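You operate a simulated robot arm through the tools that you are given. There is no shell and no other tool. Be economical: measure what you need, move in short steps, check, and stop when the job is done.

You run a simulated robot arm. Do the job below in one go: nothing can be reset, and whatever is moved stays where it is left.

JOB
Take the yellow shaker and put it on top of the silver round dish with a blue tab.

The check looks at the end state, three seconds after you hand in, the way a careful person would. Anything else that was tipped, shoved, dropped, spilled or broken makes it a failure.

ROBOT AND FRAMES
A 6-joint arm with a two-finger parallel gripper, fixed in place. Base frame: the origin is at the foot of the arm, x ahead of it, y to its left, z up; the work surface is at about z = 0.85. Lengths are in m, angles in degrees, forces in N, time in s.
With the tool pointing down near the work surface it reaches from about 0.26 to 0.68 m from the base axis. Its first joint turns from -66.0 to 66.0 degrees. Payload 2.9 kg.
The TCP is the grasp point between the finger pads, 0.03 m short of the fingertips. In the tool frame z runs along the fingers and y along their closing line. Largest opening 0.11 m; finger width 0.02, thickness 0.01; the body of the gripper, 0.048 by 0.112 m, starts 0.055 m behind the TCP.
Orientation is that of the tool frame in the base frame, as a unit quaternion [x, y, z, w]. With the fingers straight down and closing along the base's y, the tool's x points along the base's -x, its y along +y and its z along -z.

CONTROLS
- The arm moves only by the tool step_arm. Its argument "rows" is a list of rows, each a list of 7 numbers: the shift along the tool's x, y, z in m, then the turn, a rotation vector about the tool's x, y, z in rad, then the gripper command, from -1 (shut) to 1 (fully open), values between in proportion. In form: [[dx, dy, dz, wx, wy, wz, gripper], ...]. A call has 1 to 12 rows; each row is the pose to reach, as a shift and turn from the pose commanded when the call began, along the tool's axes at that moment. A row lasts 0.2 s, in which the tool goes at most 0.05 m and 8.6 degrees; a call with a longer step from one row to the next is refused whole, and so is a gripper value outside its range. Where a pose cannot be reached the arm comes as near as it can. A force on the tool above 40 N (or 10 N above the force at the start of the call, whichever is more), or a blocked arm, ends the call early, and 0.2 s more pass. Each finger travels about 0.108 m/s and halts on what it meets, pressing with about 30 N; the grip force reading is that of the motor and also rises with nothing between the fingers. The clock runs only during rows and for 0.2 s after the last one: add rows that repeat a pose to give the fingers time. The reply holds the time, the measured pose of the TCP, the force on the tool along the base axes, the opening and the grip force, in the units named above and with some noise, and new pictures: "show" is both (left out), scene, wrist or none.
- Cameras (640 x 400 px; columns grow to the right, rows downward): "scene" is fixed at [0.0947, 0.4171, 1.3901]; the picture's right is [-0.73, -0.68, 0.00], its down [-0.38, 0.41, -0.83] and it looks along [0.57, -0.61, -0.55] (base axes); focal length 345 px, centre (320, 200). "wrist" rides on the gripper at [0.072, 0.017, -0.103] in the tool frame; the picture's right is [-0.23, 0.97, 0.00], its down [-0.76, -0.18, -0.62] and it looks along [-0.61, -0.14, 0.78] (tool axes); focal length 222 px, centre (320, 200). There is no depth. A picture from a camera that has moved, and an enlarged one, comes with that camera's place and axes in the base frame and with its lens. The place of the scene camera against the robot may be out by one fixed shift of up to 0.025 m in any direction.
- close_up(camera, box): a new picture of the part [left, top, right, bottom] of that camera's present view, enlarged. No time passes.
- job_done(): hands the job in; it is judged then, once.

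Go step by step. Nothing tells you positions but the pictures and the camera data: compare them with the known pose of the tool, close in by small moves and look again before you grip or let go. The budget is 90 turns and 170 pictures, counting those below and the enlarged ones. Unless the task says otherwise, let go and move clear before handing in, and close with one line.

The tools are called after "Emit:" as a command line: name --pt "numbers of a row" for each row, then --argument value for the rest, lists and objects as JSON in quotes. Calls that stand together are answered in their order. step_arm: Moves the arm, as the interface text tells. Its arguments: {"type":"object","properties":{"rows":{"type":"array","items":{"type":"array","items":{"type":"number"}}},"show":{"type":"string","enum":["both","scene","wrist","none"]}},"required":["rows"]} The other tools are called the same way: close_up (camera, box) takes an enlarged picture of a part of a camera's view; job_done () hands the job in.

At the start:

```text
t: 0.0
tcp_pos: [0.4102, 0.085, 1.1189]
orientation: [0.0, 1.0, 0.001, 0.0]
contact_force: [0.8, 1.0, 0.6]
finger_gap: 0.1098
grip_force: 0.0
```

scene: 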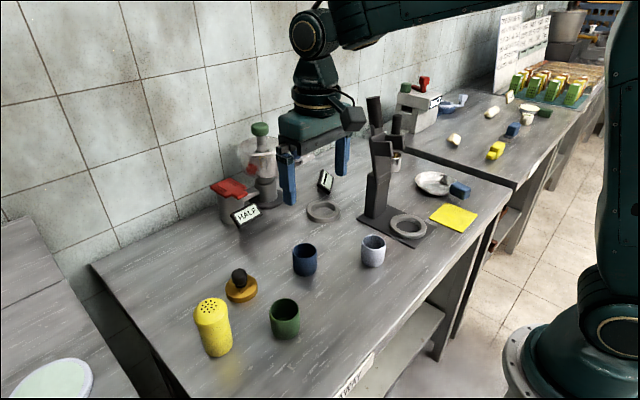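
wrist: 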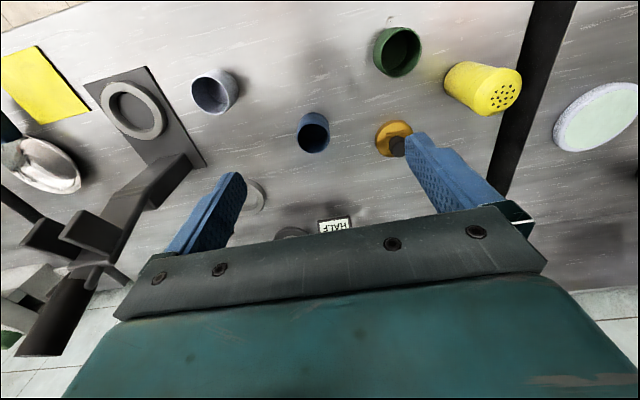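

I see the yellow shaker at the front-left of the table (roughly x 0.46, y 0.28) and a silver dish with a blue part at the far right (roughly x 0.47, y -0.49). I'll look closer at both.

Emit:
close_up --camera "scene" --box '[380, 140, 500, 250]'

Emit:
close_up --camera "scene" --box '[170, 250, 310, 370]'

Emit:
close_up --camera "wrist" --box '[0, 30, 260, 230]'

Emit:
close_up --camera "wrist" --box '[360, 20, 560, 170]'

```text
3.64 times, centred on (440, 195) of scene
camera zoom: at [0.0947, 0.4171, 1.3901], right [-0.73, -0.68, 0.0], down [-0.38, 0.41, -0.83], along [0.57, -0.61, -0.55], focal length 1256 px, centre (-116, 218)
```

zoom: 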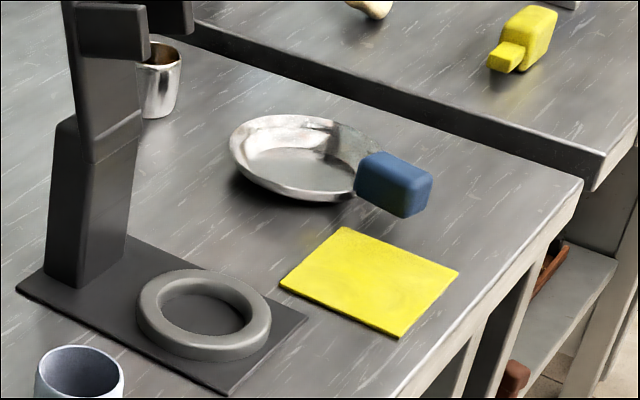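

```text
3.33 times, centred on (240, 310) of scene
camera zoom: at [0.0947, 0.4171, 1.3901], right [-0.73, -0.68, 0.0], down [-0.38, 0.41, -0.83], along [0.57, -0.61, -0.55], focal length 1151 px, centre (587, -167)
```

zoom: 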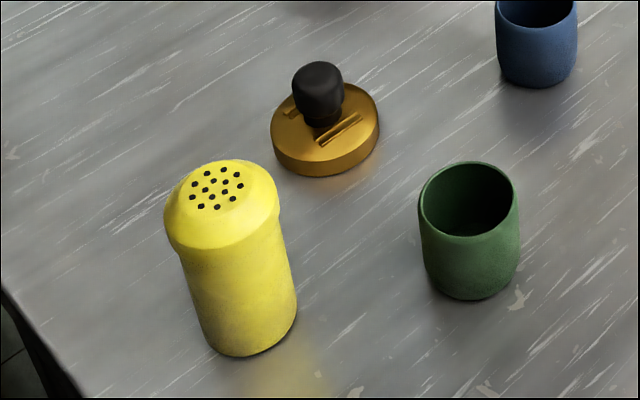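

```text
2.00 times, centred on (130, 130) of wrist
camera zoom: at [0.339, 0.1019, 1.2219], right [0.23, 0.97, 0.0], down [0.76, -0.18, 0.62], along [0.61, -0.14, -0.78], focal length 444 px, centre (700, 340)
```

zoom: 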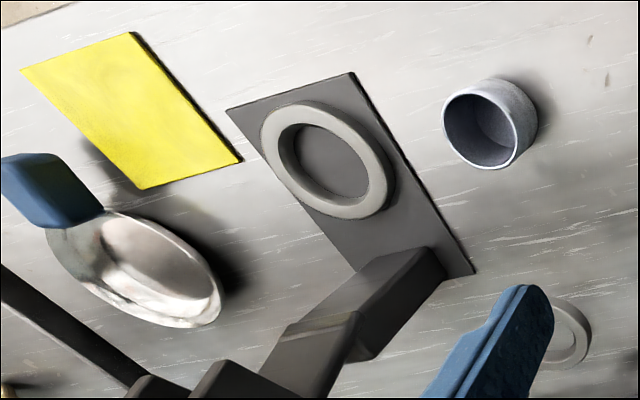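

```text
2.67 times, centred on (460, 95) of wrist
camera zoom: at [0.339, 0.1019, 1.2219], right [0.23, 0.97, 0.0], down [0.76, -0.18, 0.62], along [0.61, -0.14, -0.78], focal length 592 px, centre (-53, 480)
```

zoom: 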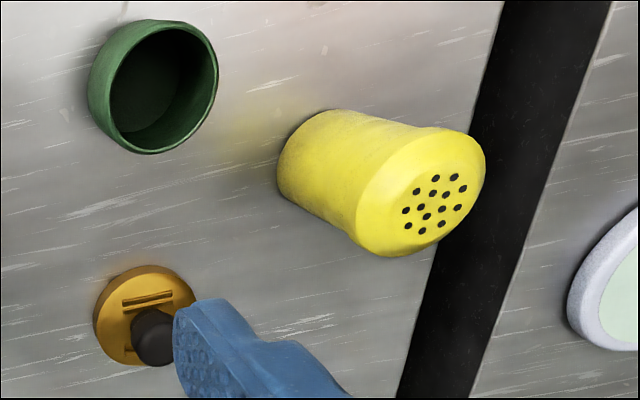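

The shaker is upright at about (0.457, 0.29), about 0.09 tall and 0.055 wide, and the dish is at about (0.43, -0.45) with its tab pointing towards the base. I'll move above the shaker.

Emit:
step_arm --pt "-0.009 0.041 0.014 0 0 0 1" --pt "-0.018 0.082 0.028 0 0 0 1" --pt "-0.027 0.123 0.042 0 0 0 1" --pt "-0.036 0.164 0.056 0 0 0 1" --pt "-0.045 0.205 0.07 0 0 0 1" --pt "-0.045 0.205 0.07 0 0 0 1"

```text
t: 1.4
tcp_pos: [0.4561, 0.2904, 1.0486]
orientation: [0.0, 1.0, 0.0, 0.0]
contact_force: [-0.3, 0.3, -0.6]
finger_gap: 0.1099
grip_force: 0.1
camera wrist: at [0.3838, 0.3073, 1.1515], right [0.23, 0.97, 0.0], down [0.76, -0.18, 0.62], along [0.61, -0.14, -0.78], focal length 222 px, centre (320, 200)
```

scene: 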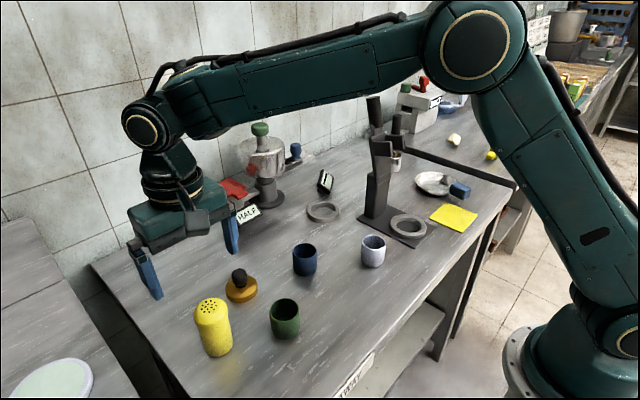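
wrist: 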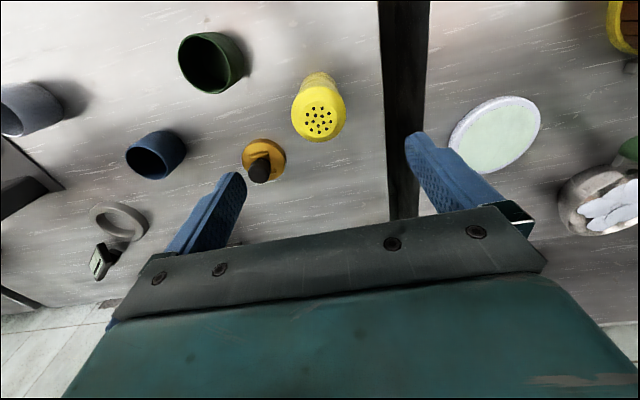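

The TCP is nearly above the shaker, which looks to be slightly nearer the base. I'll take a close-up to refine this.

Emit:
close_up --camera "wrist" --box '[260, 50, 380, 170]'

Emit:
close_up --camera "scene" --box '[110, 200, 290, 380]'

```text
3.33 times, centred on (320, 110) of wrist
camera zoom: at [0.3838, 0.3073, 1.1515], right [0.23, 0.97, 0.0], down [0.76, -0.18, 0.62], along [0.61, -0.14, -0.78], focal length 740 px, centre (320, 500)
```

zoom: 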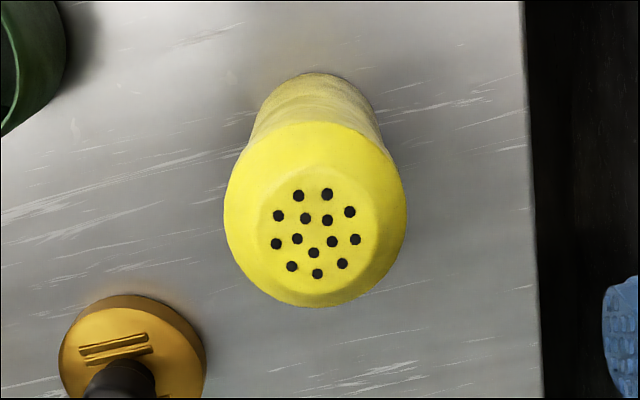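

```text
2.22 times, centred on (200, 290) of scene
camera zoom: at [0.0947, 0.4171, 1.3901], right [-0.73, -0.68, 0.0], down [-0.38, 0.41, -0.83], along [0.57, -0.61, -0.55], focal length 768 px, centre (587, 0)
```

zoom: 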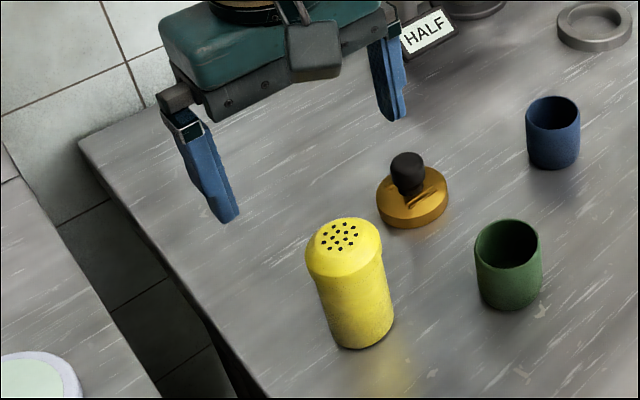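

The shaker axis is at about (0.453, 0.291), with its top near z 0.944. I'll go down around it with the fingers open to z about 0.912.

Emit:
step_arm --pt "0.003 0.001 0.035 0 0 0 1" --pt "0.003 0.001 0.07 0 0 0 1" --pt "0.003 0.001 0.1 0 0 0 1" --pt "0.003 0.001 0.12 0 0 0 1" --pt "0.003 0.001 0.136 0 0 0 1" --pt "0.003 0.001 0.136 0 0 0 1"

```text
t: 2.8
tcp_pos: [0.4533, 0.2916, 0.912]
orientation: [0.001, 1.0, 0.0, 0.001]
contact_force: [-0.1, 0.3, 1.0]
finger_gap: 0.11
grip_force: 0.1
camera wrist: at [0.381, 0.3087, 1.0154], right [0.23, 0.97, 0.0], down [0.76, -0.18, 0.62], along [0.61, -0.14, -0.78], focal length 222 px, centre (320, 200)
```

scene: 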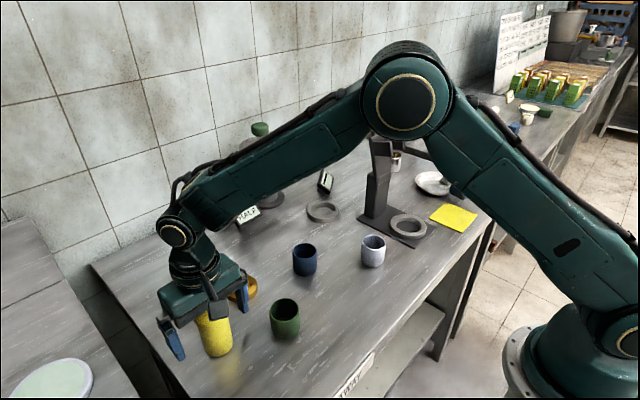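
wrist: 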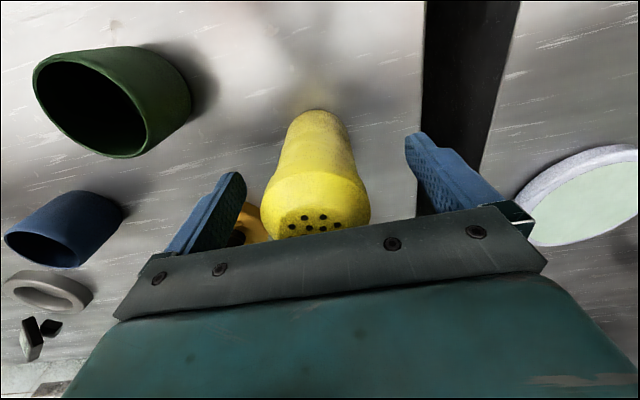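

The shaker is centred between the fingers, so I'll close on it.

Emit:
step_arm --pt "0 0 0 0 0 0 -0.2" --pt "0 0 0 0 0 0 -0.5" --pt "0 0 0 0 0 0 -1" --pt "0 0 0 0 0 0 -1" --pt "0 0 0 0 0 0 -1"

```text
t: 4.0
tcp_pos: [0.4526, 0.2923, 0.9141]
orientation: [0.0, 1.0, -0.001, 0.0]
contact_force: [0.0, -0.4, -0.2]
finger_gap: 0.0494
grip_force: 30.0
camera wrist: at [0.381, 0.3087, 1.0155], right [0.23, 0.97, 0.0], down [0.76, -0.18, 0.62], along [0.61, -0.14, -0.78], focal length 222 px, centre (320, 200)
```

scene: 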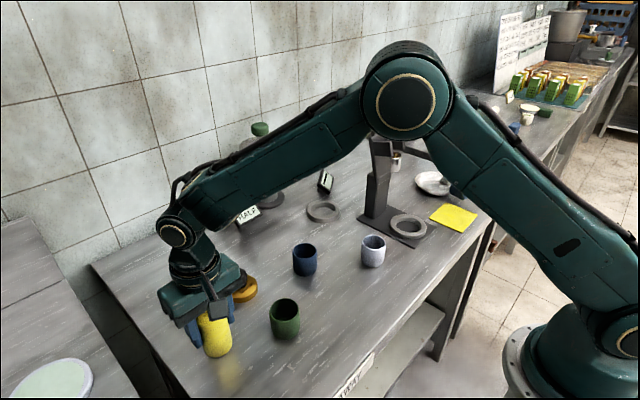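
wrist: 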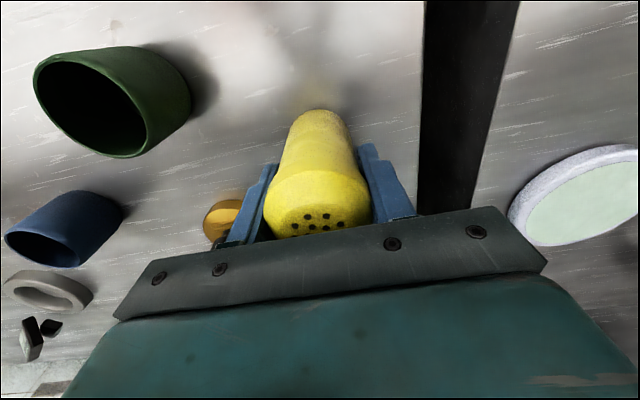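

The grip is firm at 0.049 m. I'll lift straight up slowly.

Emit:
step_arm --pt "0 0 -0.02 0 0 0 -1" --pt "0 0 -0.05 0 0 0 -1" --pt "0 0 -0.09 0 0 0 -1" --pt "0 0 -0.13 0 0 0 -1" --pt "0 0 -0.17 0 0 0 -1" --pt "0 0 -0.21 0 0 0 -1" --pt "0 0 -0.24 0 0 0 -1" --pt "0 0 -0.24 0 0 0 -1"

```text
t: 5.8
tcp_pos: [0.456, 0.2907, 1.1547]
orientation: [0.0, 1.0, 0.0, -0.001]
contact_force: [-0.3, 0.0, -2.5]
finger_gap: 0.049
grip_force: 30.2
camera wrist: at [0.3834, 0.3076, 1.2576], right [0.23, 0.97, 0.0], down [0.76, -0.18, 0.62], along [0.61, -0.14, -0.78], focal length 222 px, centre (320, 200)
```

scene: 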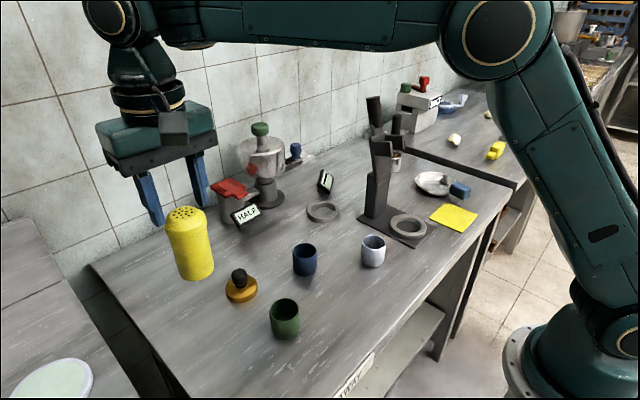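
wrist: 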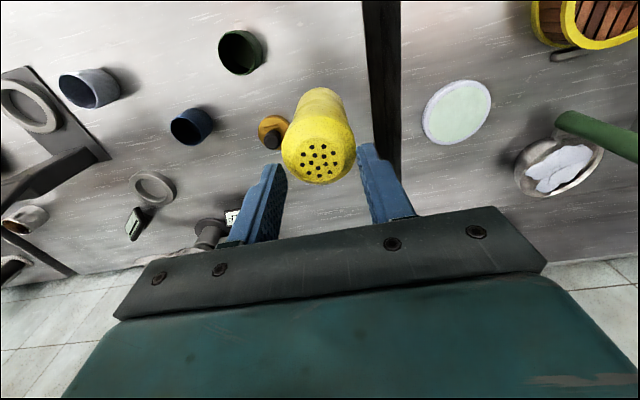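

The shaker seems to have slipped down in the fingers during the lift. I'll look closely before any more time passes.

Emit:
close_up --camera "wrist" --box '[220, 60, 440, 260]'

Emit:
close_up --camera "scene" --box '[90, 130, 250, 310]'

```text
2.00 times, centred on (330, 160) of wrist
camera zoom: at [0.3834, 0.3076, 1.2576], right [0.23, 0.97, 0.0], down [0.76, -0.18, 0.62], along [0.61, -0.14, -0.78], focal length 444 px, centre (300, 280)
```

zoom: 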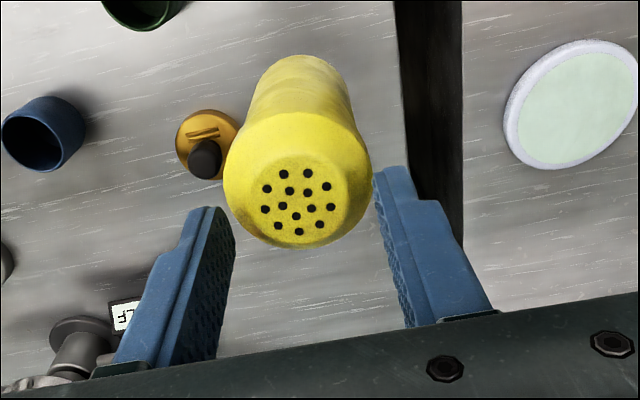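

```text
2.22 times, centred on (170, 220) of scene
camera zoom: at [0.0947, 0.4171, 1.3901], right [-0.73, -0.68, 0.0], down [-0.38, 0.41, -0.83], along [0.57, -0.61, -0.55], focal length 768 px, centre (653, 156)
```

zoom: 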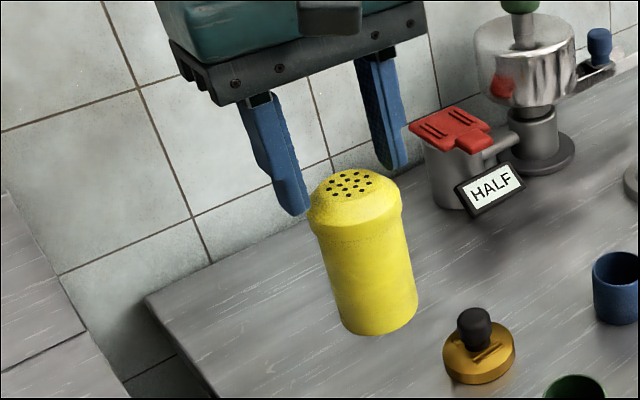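

The shaker is held only at its cap by the fingertips. I'll lower it quickly so its base comes back to the table at the same spot, then regrip it lower.

Emit:
step_arm --pt "0 0 0.045 0 0 0 -1" --pt "0 0 0.095 0 0 0 -1" --pt "0 0 0.14 0 0 0 -1" --pt "0 0 0.165 0 0 0 -1" --pt "0 0 0.18 0 0 0 -1"

```text
t: 7.0
tcp_pos: [0.4538, 0.2894, 0.9764]
orientation: [-0.002, 1.0, 0.001, 0.002]
contact_force: [-5.7, 3.5, 18.5]
finger_gap: 0.0491
grip_force: 30.7
camera wrist: at [0.3804, 0.3072, 1.0782], right [0.22, 0.97, 0.0], down [0.76, -0.18, 0.63], along [0.61, -0.14, -0.78], focal length 222 px, centre (320, 200)
```

scene: 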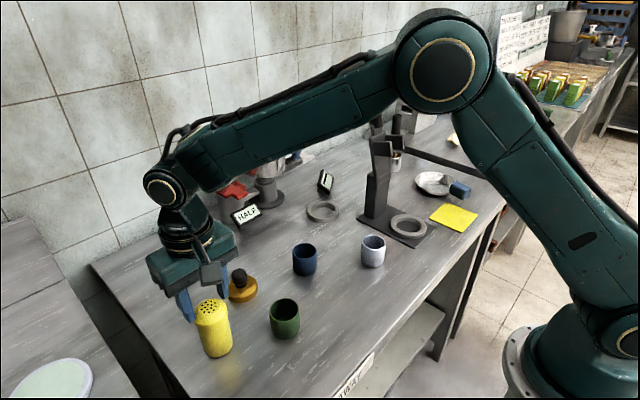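
wrist: 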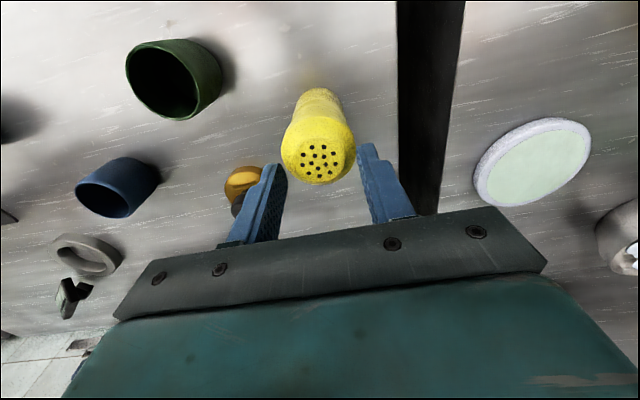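

The shaker is back on the table, upright, and the fingers are pressing it down a little. I'll inspect where the fingers touch it.

Emit:
close_up --camera "wrist" --box '[230, 80, 420, 250]'

Emit:
close_up --camera "scene" --box '[140, 240, 270, 370]'

```text
2.35 times, centred on (325, 165) of wrist
camera zoom: at [0.3804, 0.3072, 1.0782], right [0.22, 0.97, 0.0], down [0.76, -0.18, 0.63], along [0.61, -0.14, -0.78], focal length 523 px, centre (308, 282)
```

zoom: 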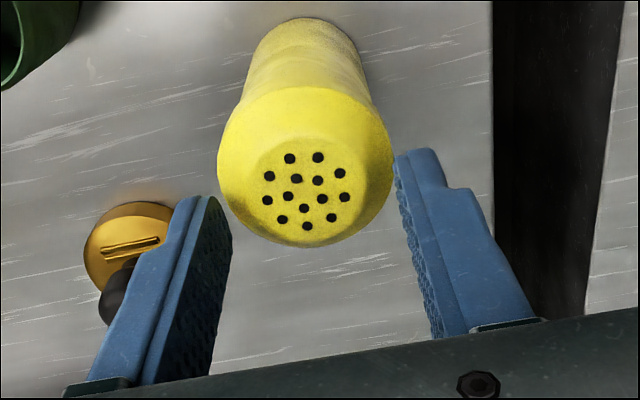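

```text
3.08 times, centred on (205, 305) of scene
camera zoom: at [0.0943, 0.417, 1.3902], right [-0.73, -0.68, 0.0], down [-0.37, 0.41, -0.83], along [0.57, -0.61, -0.55], focal length 1063 px, centre (674, -123)
```

zoom: 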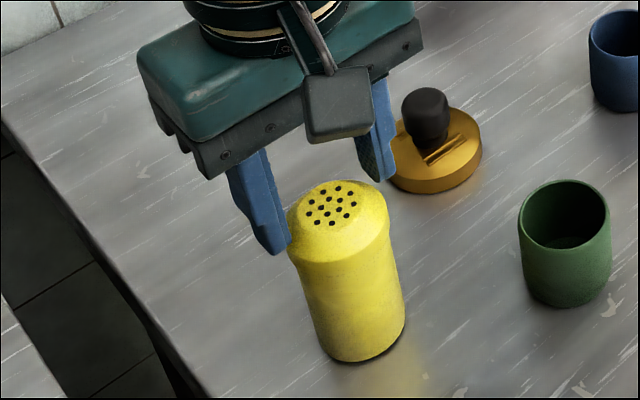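

The fingertips are on the cap's lip. I'll ease off the pressure, open, lower so the lip sits at the grasp point (TCP z about 0.938), and regrip.

Emit:
step_arm --pt "0 0 -0.002 0 0 0 -1" --pt "0 0 -0.002 0 0 0 -0.1" --pt "0 0 -0.002 0 0 0 0.4" --pt "0 0 -0.002 0 0 0 0.6" --pt "0 0 -0.002 0 0 0 0.6"

```text
t: 8.2
tcp_pos: [0.4523, 0.2882, 0.9751]
orientation: [0.0, 1.0, 0.0, 0.0]
contact_force: [0.2, 0.2, -0.1]
finger_gap: 0.0878
grip_force: 0.0
camera wrist: at [0.3805, 0.3066, 1.078], right [0.23, 0.97, 0.0], down [0.76, -0.18, 0.62], along [0.61, -0.14, -0.78], focal length 222 px, centre (320, 200)
```

scene: 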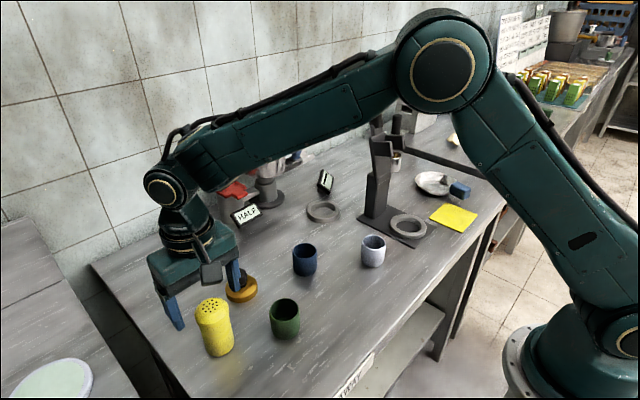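
wrist: 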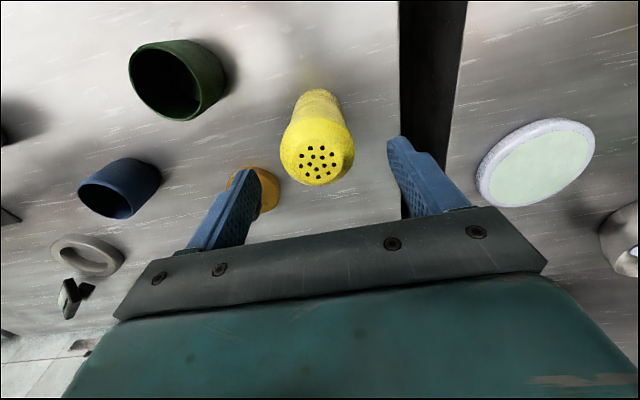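

The shaker stands upright on its spot. I'll lower to TCP z about 0.93, regrip, and do a small, slow test lift of 1.5 cm.

Emit:
step_arm --pt "0 0 0.025 0 0 0 0.6" --pt "0 0 0.045 0 0 0 0.6" --pt "0 0 0.045 0 0 0 0.2" --pt "0 0 0.045 0 0 0 -0.2" --pt "0 0 0.045 0 0 0 -1" --pt "0 0 0.045 0 0 0 -1" --pt "0 0 0.045 0 0 0 -1" --pt "0 0 0.045 0 0 0 -1"

Emit:
step_arm --pt "0 0 -0.003 0 0 0 -1" --pt "0 0 -0.006 0 0 0 -1" --pt "0 0 -0.009 0 0 0 -1" --pt "0 0 -0.012 0 0 0 -1" --pt "0 0 -0.015 0 0 0 -1"

```text
t: 10.0
tcp_pos: [0.453, 0.2904, 0.9293]
orientation: [0.0, 1.0, 0.001, 0.0]
contact_force: [-0.3, 2.0, 0.1]
finger_gap: 0.0493
grip_force: 29.3
camera wrist: at [0.3805, 0.3076, 1.0327], right [0.23, 0.97, 0.0], down [0.76, -0.18, 0.62], along [0.61, -0.14, -0.78], focal length 222 px, centre (320, 200)
```

scene: 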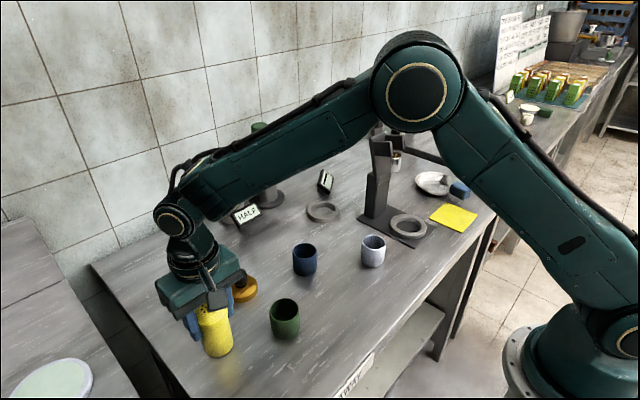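
wrist: 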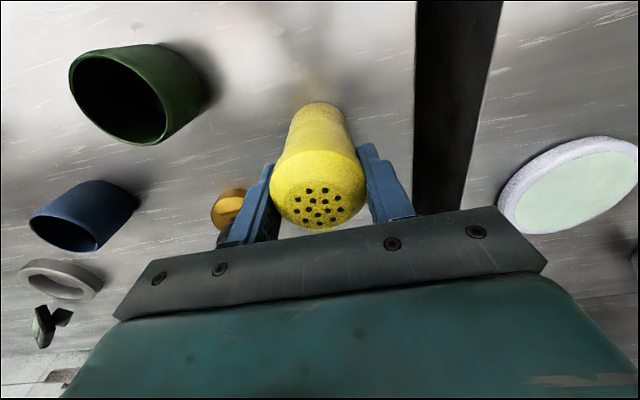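

```text
t: 11.2
tcp_pos: [0.4524, 0.2901, 0.9457]
orientation: [0.001, 1.0, 0.0, -0.001]
contact_force: [0.0, 0.7, -2.5]
finger_gap: 0.0494
grip_force: 30.4
camera wrist: at [0.3812, 0.3072, 1.0485], right [0.23, 0.97, 0.0], down [0.76, -0.18, 0.62], along [0.61, -0.14, -0.78], focal length 222 px, centre (320, 200)
```

scene: 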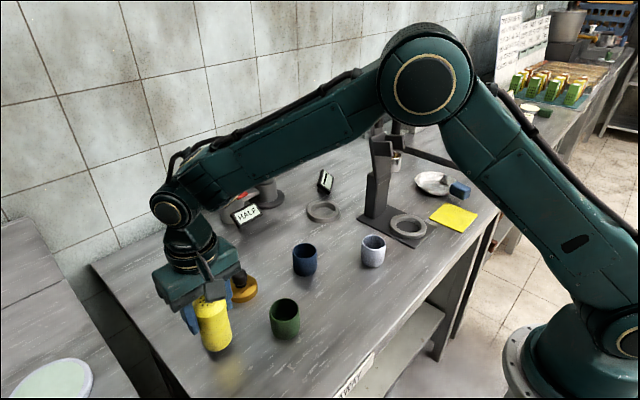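
wrist: 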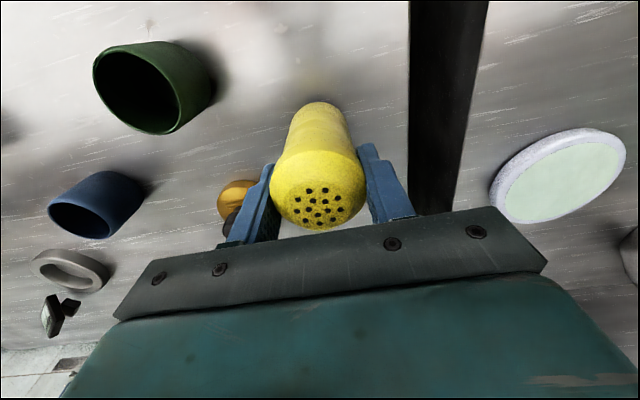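

The shaker hangs steadily now with no slip, so the earlier slip came from lifting too fast. I'll keep lifting gently.

Emit:
step_arm --pt "0 0 -0.002 0 0 0 -1" --pt "0 0 -0.006 0 0 0 -1" --pt "0 0 -0.011 0 0 0 -1" --pt "0 0 -0.017 0 0 0 -1" --pt "0 0 -0.023 0 0 0 -1" --pt "0 0 -0.029 0 0 0 -1" --pt "0 0 -0.035 0 0 0 -1" --pt "0 0 -0.041 0 0 0 -1" --pt "0 0 -0.047 0 0 0 -1" --pt "0 0 -0.052 0 0 0 -1" --pt "0 0 -0.056 0 0 0 -1" --pt "0 0 -0.058 0 0 0 -1" --show "wrist"

```text
t: 13.8
tcp_pos: [0.4524, 0.2904, 1.0037]
orientation: [0.0, 1.0, -0.001, 0.0]
contact_force: [-0.5, 0.6, -1.8]
finger_gap: 0.0492
grip_force: 30.1
camera wrist: at [0.3807, 0.308, 1.1061], right [0.23, 0.97, 0.0], down [0.76, -0.18, 0.62], along [0.61, -0.14, -0.78], focal length 222 px, centre (320, 200)
```

wrist: 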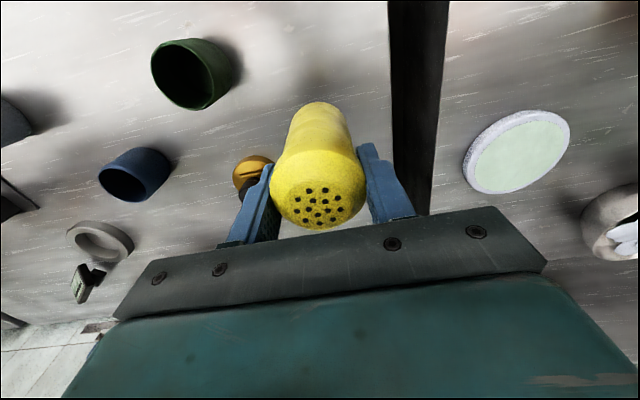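

There's still no slip. I'll keep rising and start pulling in towards the base.

Emit:
step_arm --pt "0.002 0 -0.002 0 0 0 -1" --pt "0.006 0 -0.006 0 0 0 -1" --pt "0.012 0 -0.012 0 0 0 -1" --pt "0.02 0 -0.02 0 0 0 -1" --pt "0.028 0 -0.028 0 0 0 -1" --pt "0.036 0 -0.036 0 0 0 -1" --pt "0.044 0 -0.044 0 0 0 -1" --pt "0.052 0 -0.052 0 0 0 -1" --pt "0.06 0 -0.06 0 0 0 -1" --pt "0.067 0 -0.067 0 0 0 -1" --pt "0.072 0 -0.072 0 0 0 -1" --pt "0.075 0 -0.075 0 0 0 -1" --show "wrist"

```text
t: 16.4
tcp_pos: [0.3756, 0.2908, 1.08]
orientation: [0.0, 1.0, 0.0, 0.0]
contact_force: [-0.3, 0.3, -1.8]
finger_gap: 0.0493
grip_force: 30.2
camera wrist: at [0.3052, 0.308, 1.1817], right [0.23, 0.97, 0.0], down [0.76, -0.18, 0.62], along [0.61, -0.14, -0.78], focal length 222 px, centre (320, 200)
```

wrist: 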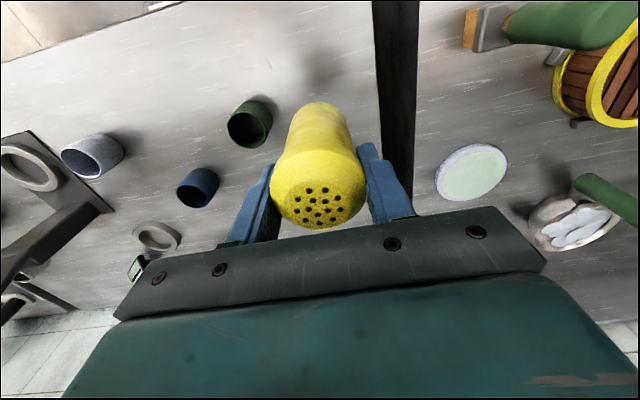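

It's stable. I'll swing sideways along y at gentle speed.

Emit:
step_arm --pt "0 -0.004 0 0 0 0 -1" --pt "0 -0.014 0 0 0 0 -1" --pt "0 -0.03 0 0 0 0 -1" --pt "0.003 -0.05 0 0 0 0 -1" --pt "0.006 -0.072 0 0 0 0 -1" --pt "0.01 -0.096 0 0 0 0 -1" --pt "0.014 -0.12 0 0 0 0 -1" --pt "0.018 -0.142 0 0 0 0 -1" --pt "0.022 -0.162 0 0 0 0 -1" --pt "0.025 -0.178 0 0 0 0 -1" --pt "0.027 -0.188 0 0 0 0 -1" --pt "0.028 -0.192 0 0 0 0 -1" --show "wrist"

```text
t: 19.0
tcp_pos: [0.3498, 0.0974, 1.0788]
orientation: [0.0, 1.0, 0.001, 0.0]
contact_force: [0.3, 1.1, -2.6]
finger_gap: 0.0491
grip_force: 29.7
camera wrist: at [0.2773, 0.1156, 1.1813], right [0.23, 0.97, 0.0], down [0.76, -0.18, 0.62], along [0.61, -0.14, -0.78], focal length 222 px, centre (320, 200)
```

wrist: 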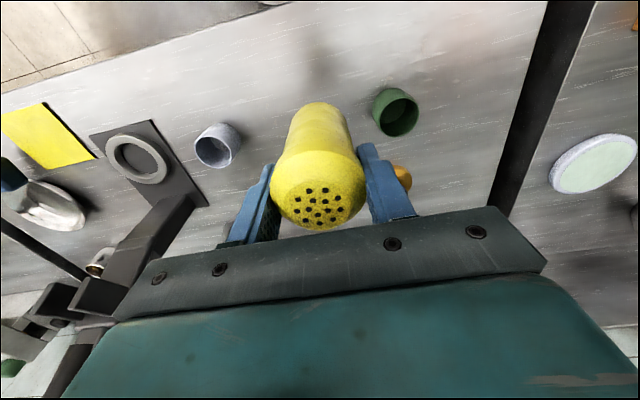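

No slip. I'll continue along -y, staying close to the base side of the stand.

Emit:
step_arm --pt "0 -0.004 0 0 0 0 -1" --pt "0 -0.014 0 0 0 0 -1" --pt "0.002 -0.03 0 0 0 0 -1" --pt "0.004 -0.05 0 0 0 0 -1" --pt "0.006 -0.072 0 0 0 0 -1" --pt "0.008 -0.096 0 0 0 0 -1" --pt "0.01 -0.12 0 0 0 0 -1" --pt "0.012 -0.142 0 0 0 0 -1" --pt "0.014 -0.162 0 0 0 0 -1" --pt "0.015 -0.178 0 0 0 0 -1" --pt "0.015 -0.188 0 0 0 0 -1" --pt "0.015 -0.192 0 0 0 0 -1" --show "both"

```text
t: 21.6
tcp_pos: [0.3339, -0.0942, 1.0777]
orientation: [-0.001, 1.0, 0.0, -0.001]
contact_force: [-0.2, -0.1, -1.4]
finger_gap: 0.0491
grip_force: 30.0
camera wrist: at [0.2626, -0.077, 1.1806], right [0.23, 0.97, 0.0], down [0.76, -0.18, 0.62], along [0.61, -0.14, -0.78], focal length 222 px, centre (320, 200)
```

scene: 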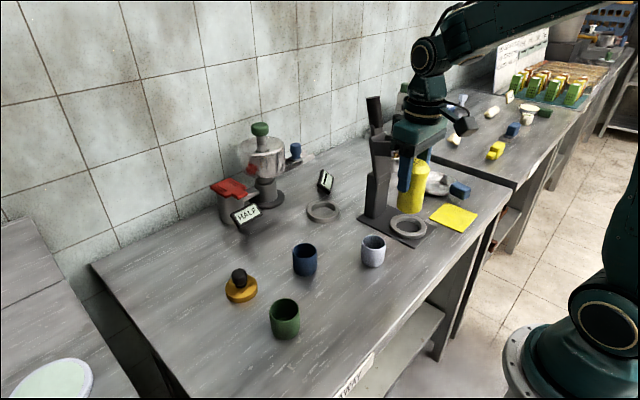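
wrist: 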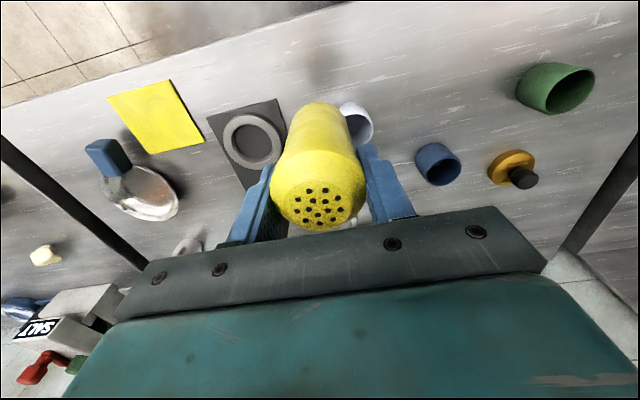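

The dish now reads about (0.417, -0.43). I'll continue to y about -0.29.

Emit:
step_arm --pt "0 -0.004 0 0 0 0 -1" --pt "0 -0.014 0 0 0 0 -1" --pt "0 -0.03 0 0 0 0 -1" --pt "0 -0.05 0 0 0 0 -1" --pt "0 -0.072 0 0 0 0 -1" --pt "0 -0.096 0 0 0 0 -1" --pt "0 -0.12 0 0 0 0 -1" --pt "0 -0.142 0 0 0 0 -1" --pt "0 -0.162 0 0 0 0 -1" --pt "0 -0.178 0 0 0 0 -1" --pt "0 -0.188 0 0 0 0 -1" --pt "0 -0.192 0 0 0 0 -1" --show "both"

```text
t: 24.2
tcp_pos: [0.3354, -0.2854, 1.0781]
orientation: [0.0, 1.0, 0.0, 0.001]
contact_force: [0.2, 0.4, -2.1]
finger_gap: 0.049
grip_force: 30.4
camera wrist: at [0.2628, -0.2679, 1.1804], right [0.23, 0.97, 0.0], down [0.76, -0.18, 0.62], along [0.61, -0.14, -0.78], focal length 222 px, centre (320, 200)
```

scene: 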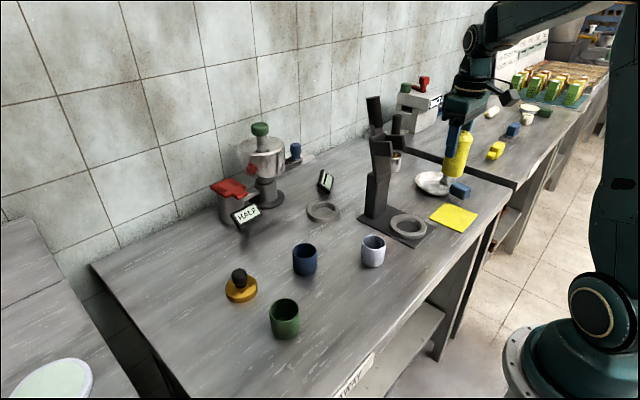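
wrist: 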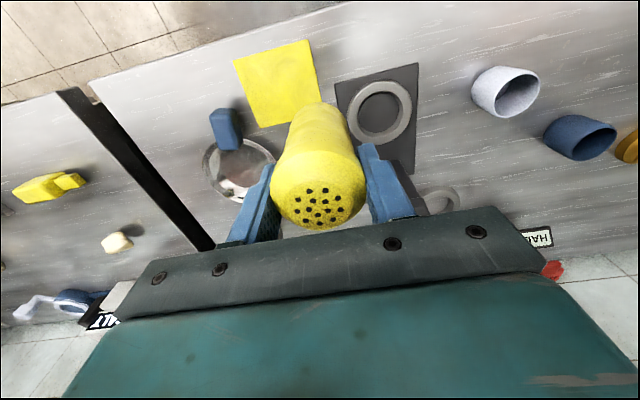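

I'm closing in. I'll enlarge the dish in both views.

Emit:
close_up --camera "wrist" --box '[170, 80, 310, 220]'

Emit:
close_up --camera "scene" --box '[390, 120, 510, 230]'

```text
2.86 times, centred on (240, 150) of wrist
camera zoom: at [0.2628, -0.2679, 1.1804], right [0.23, 0.97, 0.0], down [0.76, -0.18, 0.62], along [0.61, -0.14, -0.78], focal length 635 px, centre (549, 343)
```

zoom: 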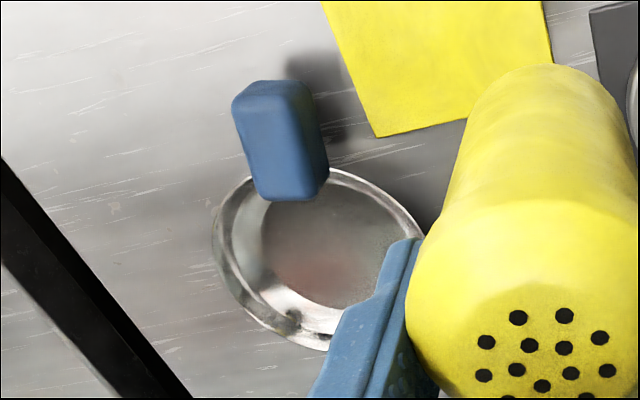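

```text
3.64 times, centred on (450, 175) of scene
camera zoom: at [0.0947, 0.417, 1.3901], right [-0.73, -0.68, 0.0], down [-0.38, 0.41, -0.83], along [0.57, -0.61, -0.55], focal length 1256 px, centre (-153, 291)
```

zoom: 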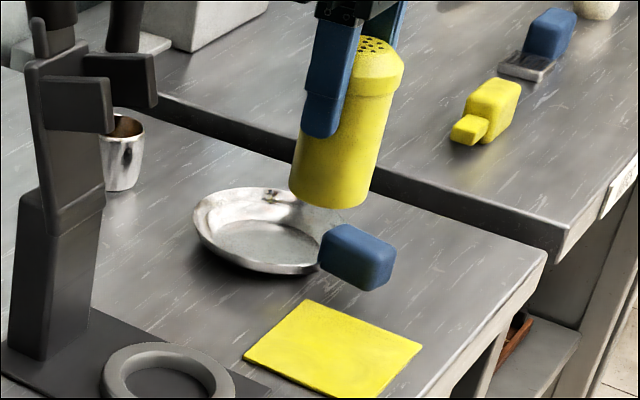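

The dish centre is at about (0.418, -0.433), and the square dish on the next table is a different one. I'll move above the centre at this height.

Emit:
step_arm --pt "-0.002 -0.004 0 0 0 0 -1" --pt "-0.006 -0.012 0 0 0 0 -1" --pt "-0.013 -0.024 0 0 0 0 -1" --pt "-0.022 -0.04 0 0 0 0 -1" --pt "-0.032 -0.057 0 0 0 0 -1" --pt "-0.042 -0.075 0 0 0 0 -1" --pt "-0.052 -0.093 0 0 0 0 -1" --pt "-0.062 -0.11 0 0 0 0 -1" --pt "-0.07 -0.125 0 0 0 0 -1" --pt "-0.077 -0.137 0 0 0 0 -1" --pt "-0.081 -0.145 0 0 0 0 -1" --pt "-0.083 -0.148 0 0 0 0 -1" --show "both"

Emit:
close_up --camera "wrist" --box '[240, 40, 400, 240]'

Emit:
close_up --camera "scene" --box '[380, 110, 500, 220]'

```text
t: 26.8
tcp_pos: [0.4177, -0.4333, 1.0779]
orientation: [0.0, 1.0, 0.0, 0.0]
contact_force: [-0.6, 0.8, -3.7]
finger_gap: 0.0493
grip_force: 29.9
camera wrist: at [0.3459, -0.4161, 1.1803], right [0.23, 0.97, 0.0], down [0.76, -0.18, 0.62], along [0.61, -0.14, -0.78], focal length 222 px, centre (320, 200)
```

scene: 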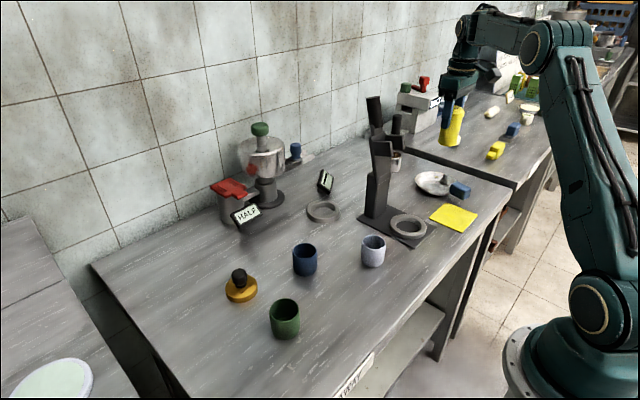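
wrist: 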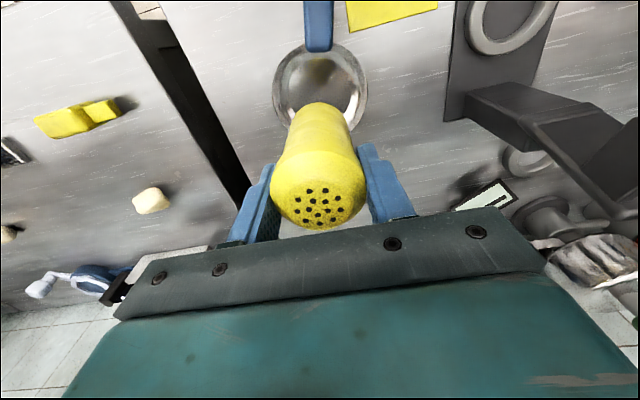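

```text
2.00 times, centred on (320, 140) of wrist
camera zoom: at [0.3459, -0.4161, 1.1803], right [0.23, 0.97, 0.0], down [0.76, -0.18, 0.62], along [0.61, -0.14, -0.78], focal length 444 px, centre (320, 320)
```

zoom: 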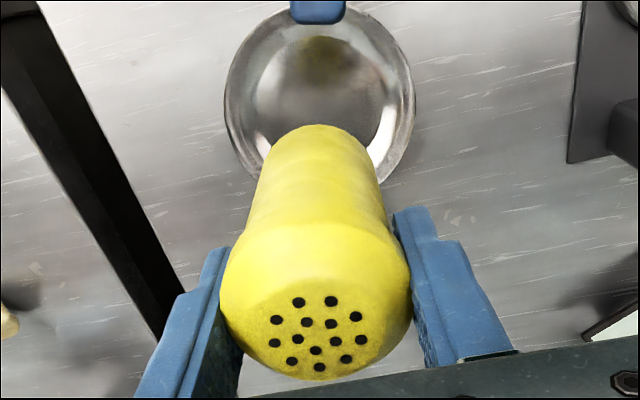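

```text
3.64 times, centred on (440, 165) of scene
camera zoom: at [0.0947, 0.417, 1.3901], right [-0.73, -0.68, 0.0], down [-0.38, 0.41, -0.83], along [0.57, -0.61, -0.55], focal length 1256 px, centre (-116, 327)
```

zoom: 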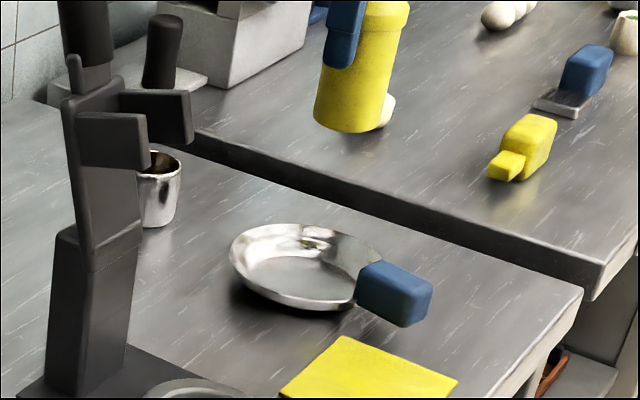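

I'm nearly over the centre, and the wrist view puts the dish centre at about (0.413, -0.432). I'll shift 4 mm and go down partway.

Emit:
step_arm --pt "0.001 0 0.003 0 0 0 -1" --pt "0.002 0 0.009 0 0 0 -1" --pt "0.003 0.001 0.018 0 0 0 -1" --pt "0.004 0.001 0.028 0 0 0 -1" --pt "0.004 0.001 0.038 0 0 0 -1" --pt "0.004 0.001 0.048 0 0 0 -1" --pt "0.004 0.001 0.058 0 0 0 -1" --pt "0.004 0.001 0.067 0 0 0 -1" --pt "0.004 0.001 0.075 0 0 0 -1" --pt "0.004 0.001 0.081 0 0 0 -1" --pt "0.004 0.001 0.084 0 0 0 -1" --pt "0.004 0.001 0.085 0 0 0 -1" --show "none"

Emit:
close_up --camera "wrist" --box '[220, 0, 420, 240]'

Emit:
close_up --camera "scene" --box '[380, 110, 500, 220]'

```text
t: 29.4
tcp_pos: [0.4139, -0.4318, 0.9926]
orientation: [0.0, 1.0, 0.0, 0.0]
contact_force: [-0.4, 1.1, -2.0]
finger_gap: 0.0492
grip_force: 30.1
```

```text
1.67 times, centred on (320, 120) of wrist
camera zoom: at [0.3419, -0.4154, 1.0959], right [0.23, 0.97, 0.0], down [0.76, -0.18, 0.62], along [0.61, -0.14, -0.78], focal length 370 px, centre (320, 333)
```

zoom: 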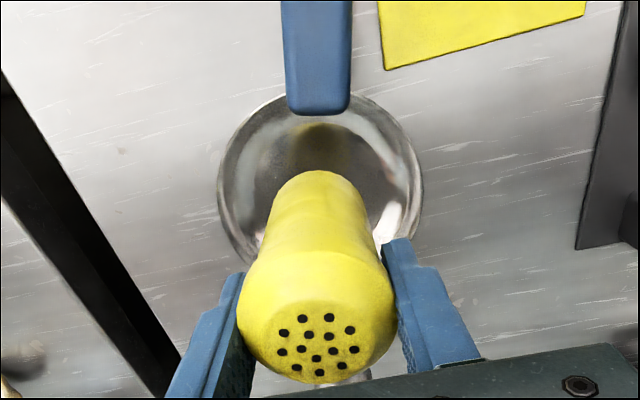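

```text
3.64 times, centred on (440, 165) of scene
camera zoom: at [0.0947, 0.417, 1.3901], right [-0.73, -0.68, 0.0], down [-0.38, 0.41, -0.83], along [0.57, -0.61, -0.55], focal length 1256 px, centre (-116, 327)
```

zoom: 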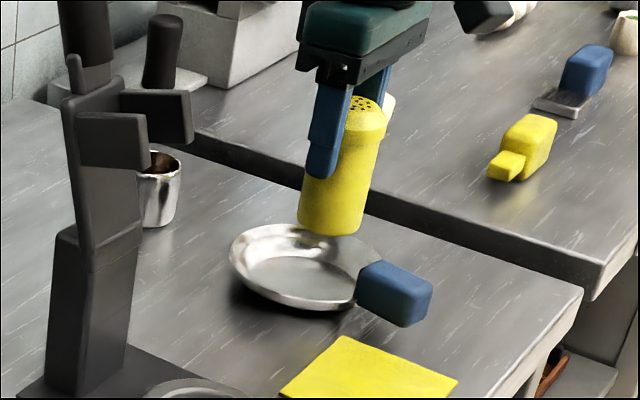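

The wrist and scene views together suggest the dish centre is a few mm further out, around (0.421, -0.428). I'll shift there and lower another 3 cm.

Emit:
step_arm --pt "-0.002 0.001 0.002 0 0 0 -1" --pt "-0.004 0.002 0.006 0 0 0 -1" --pt "-0.006 0.003 0.011 0 0 0 -1" --pt "-0.007 0.004 0.017 0 0 0 -1" --pt "-0.007 0.004 0.022 0 0 0 -1" --pt "-0.007 0.004 0.026 0 0 0 -1" --pt "-0.007 0.004 0.029 0 0 0 -1" --pt "-0.007 0.004 0.03 0 0 0 -1" --show "none"

Emit:
close_up --camera "wrist" --box '[220, 0, 420, 240]'

Emit:
close_up --camera "scene" --box '[400, 130, 490, 220]'

```text
t: 31.2
tcp_pos: [0.4196, -0.4293, 0.9618]
orientation: [0.0, 1.0, 0.0, 0.0]
contact_force: [-0.1, -0.5, -1.9]
finger_gap: 0.0492
grip_force: 30.0
```

```text
1.67 times, centred on (320, 120) of wrist
camera zoom: at [0.3489, -0.4114, 1.0657], right [0.23, 0.97, 0.0], down [0.76, -0.18, 0.62], along [0.61, -0.14, -0.78], focal length 370 px, centre (320, 333)
```

zoom: 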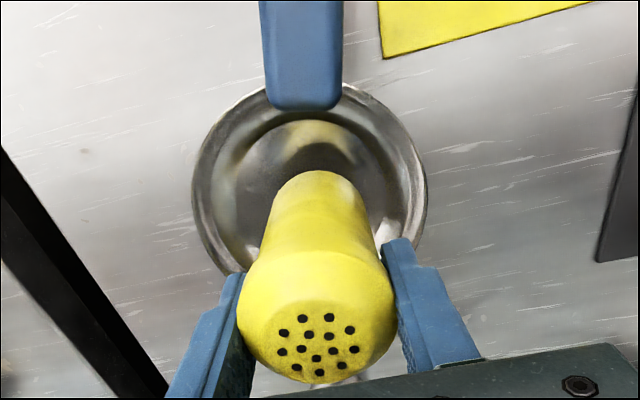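

```text
4.44 times, centred on (445, 175) of scene
camera zoom: at [0.0947, 0.417, 1.3901], right [-0.73, -0.68, 0.0], down [-0.38, 0.41, -0.83], along [0.57, -0.61, -0.55], focal length 1535 px, centre (-236, 311)
```

zoom: 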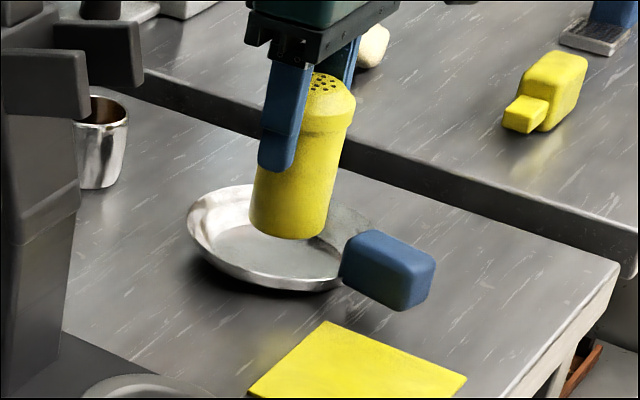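

I'm very close to centre. I'll make a last shift of +4 mm in x and -3 mm in y while lowering, then approach slowly and watch the force.

Emit:
step_arm --pt "-0.001 -0.001 0.001 0 0 0 -1" --pt "-0.002 -0.002 0.003 0 0 0 -1" --pt "-0.003 -0.003 0.006 0 0 0 -1" --pt "-0.004 -0.003 0.009 0 0 0 -1" --pt "-0.004 -0.003 0.012 0 0 0 -1" --pt "-0.004 -0.003 0.015 0 0 0 -1" --pt "-0.004 -0.003 0.017 0 0 0 -1" --pt "-0.004 -0.003 0.018 0 0 0 -1" --show "none"

Emit:
close_up --camera "wrist" --box '[220, 0, 420, 240]'

Emit:
close_up --camera "scene" --box '[400, 130, 490, 220]'

```text
t: 32.7
tcp_pos: [0.4274, -0.4328, 0.9543]
orientation: [-0.001, 1.0, -0.003, 0.004]
contact_force: [-0.1, 1.3, 5.8]
finger_gap: 0.0492
grip_force: 30.0
stopped in row 7: the force on the tool passed its limit (the readings are from after the stop); the commanded pose is now the measured one
```

```text
1.67 times, centred on (320, 120) of wrist
camera zoom: at [0.3537, -0.4145, 1.0561], right [0.23, 0.97, -0.01], down [0.76, -0.17, 0.63], along [0.61, -0.15, -0.78], focal length 370 px, centre (320, 333)
```

zoom: 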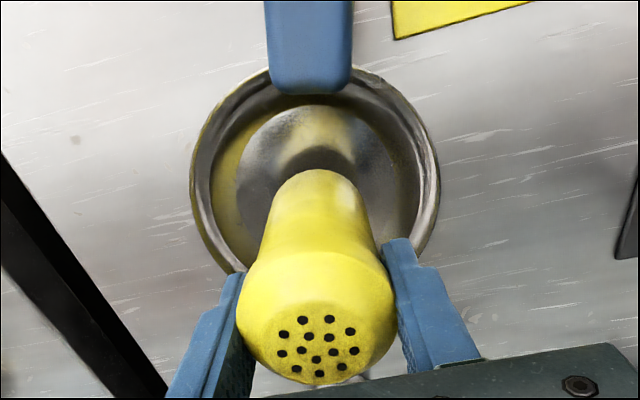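

```text
4.44 times, centred on (445, 175) of scene
camera zoom: at [0.0946, 0.4172, 1.3901], right [-0.73, -0.68, 0.0], down [-0.37, 0.41, -0.83], along [0.57, -0.61, -0.55], focal length 1535 px, centre (-236, 311)
```

zoom: 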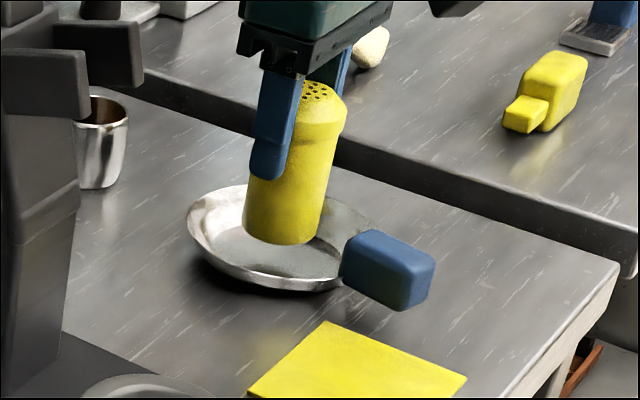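

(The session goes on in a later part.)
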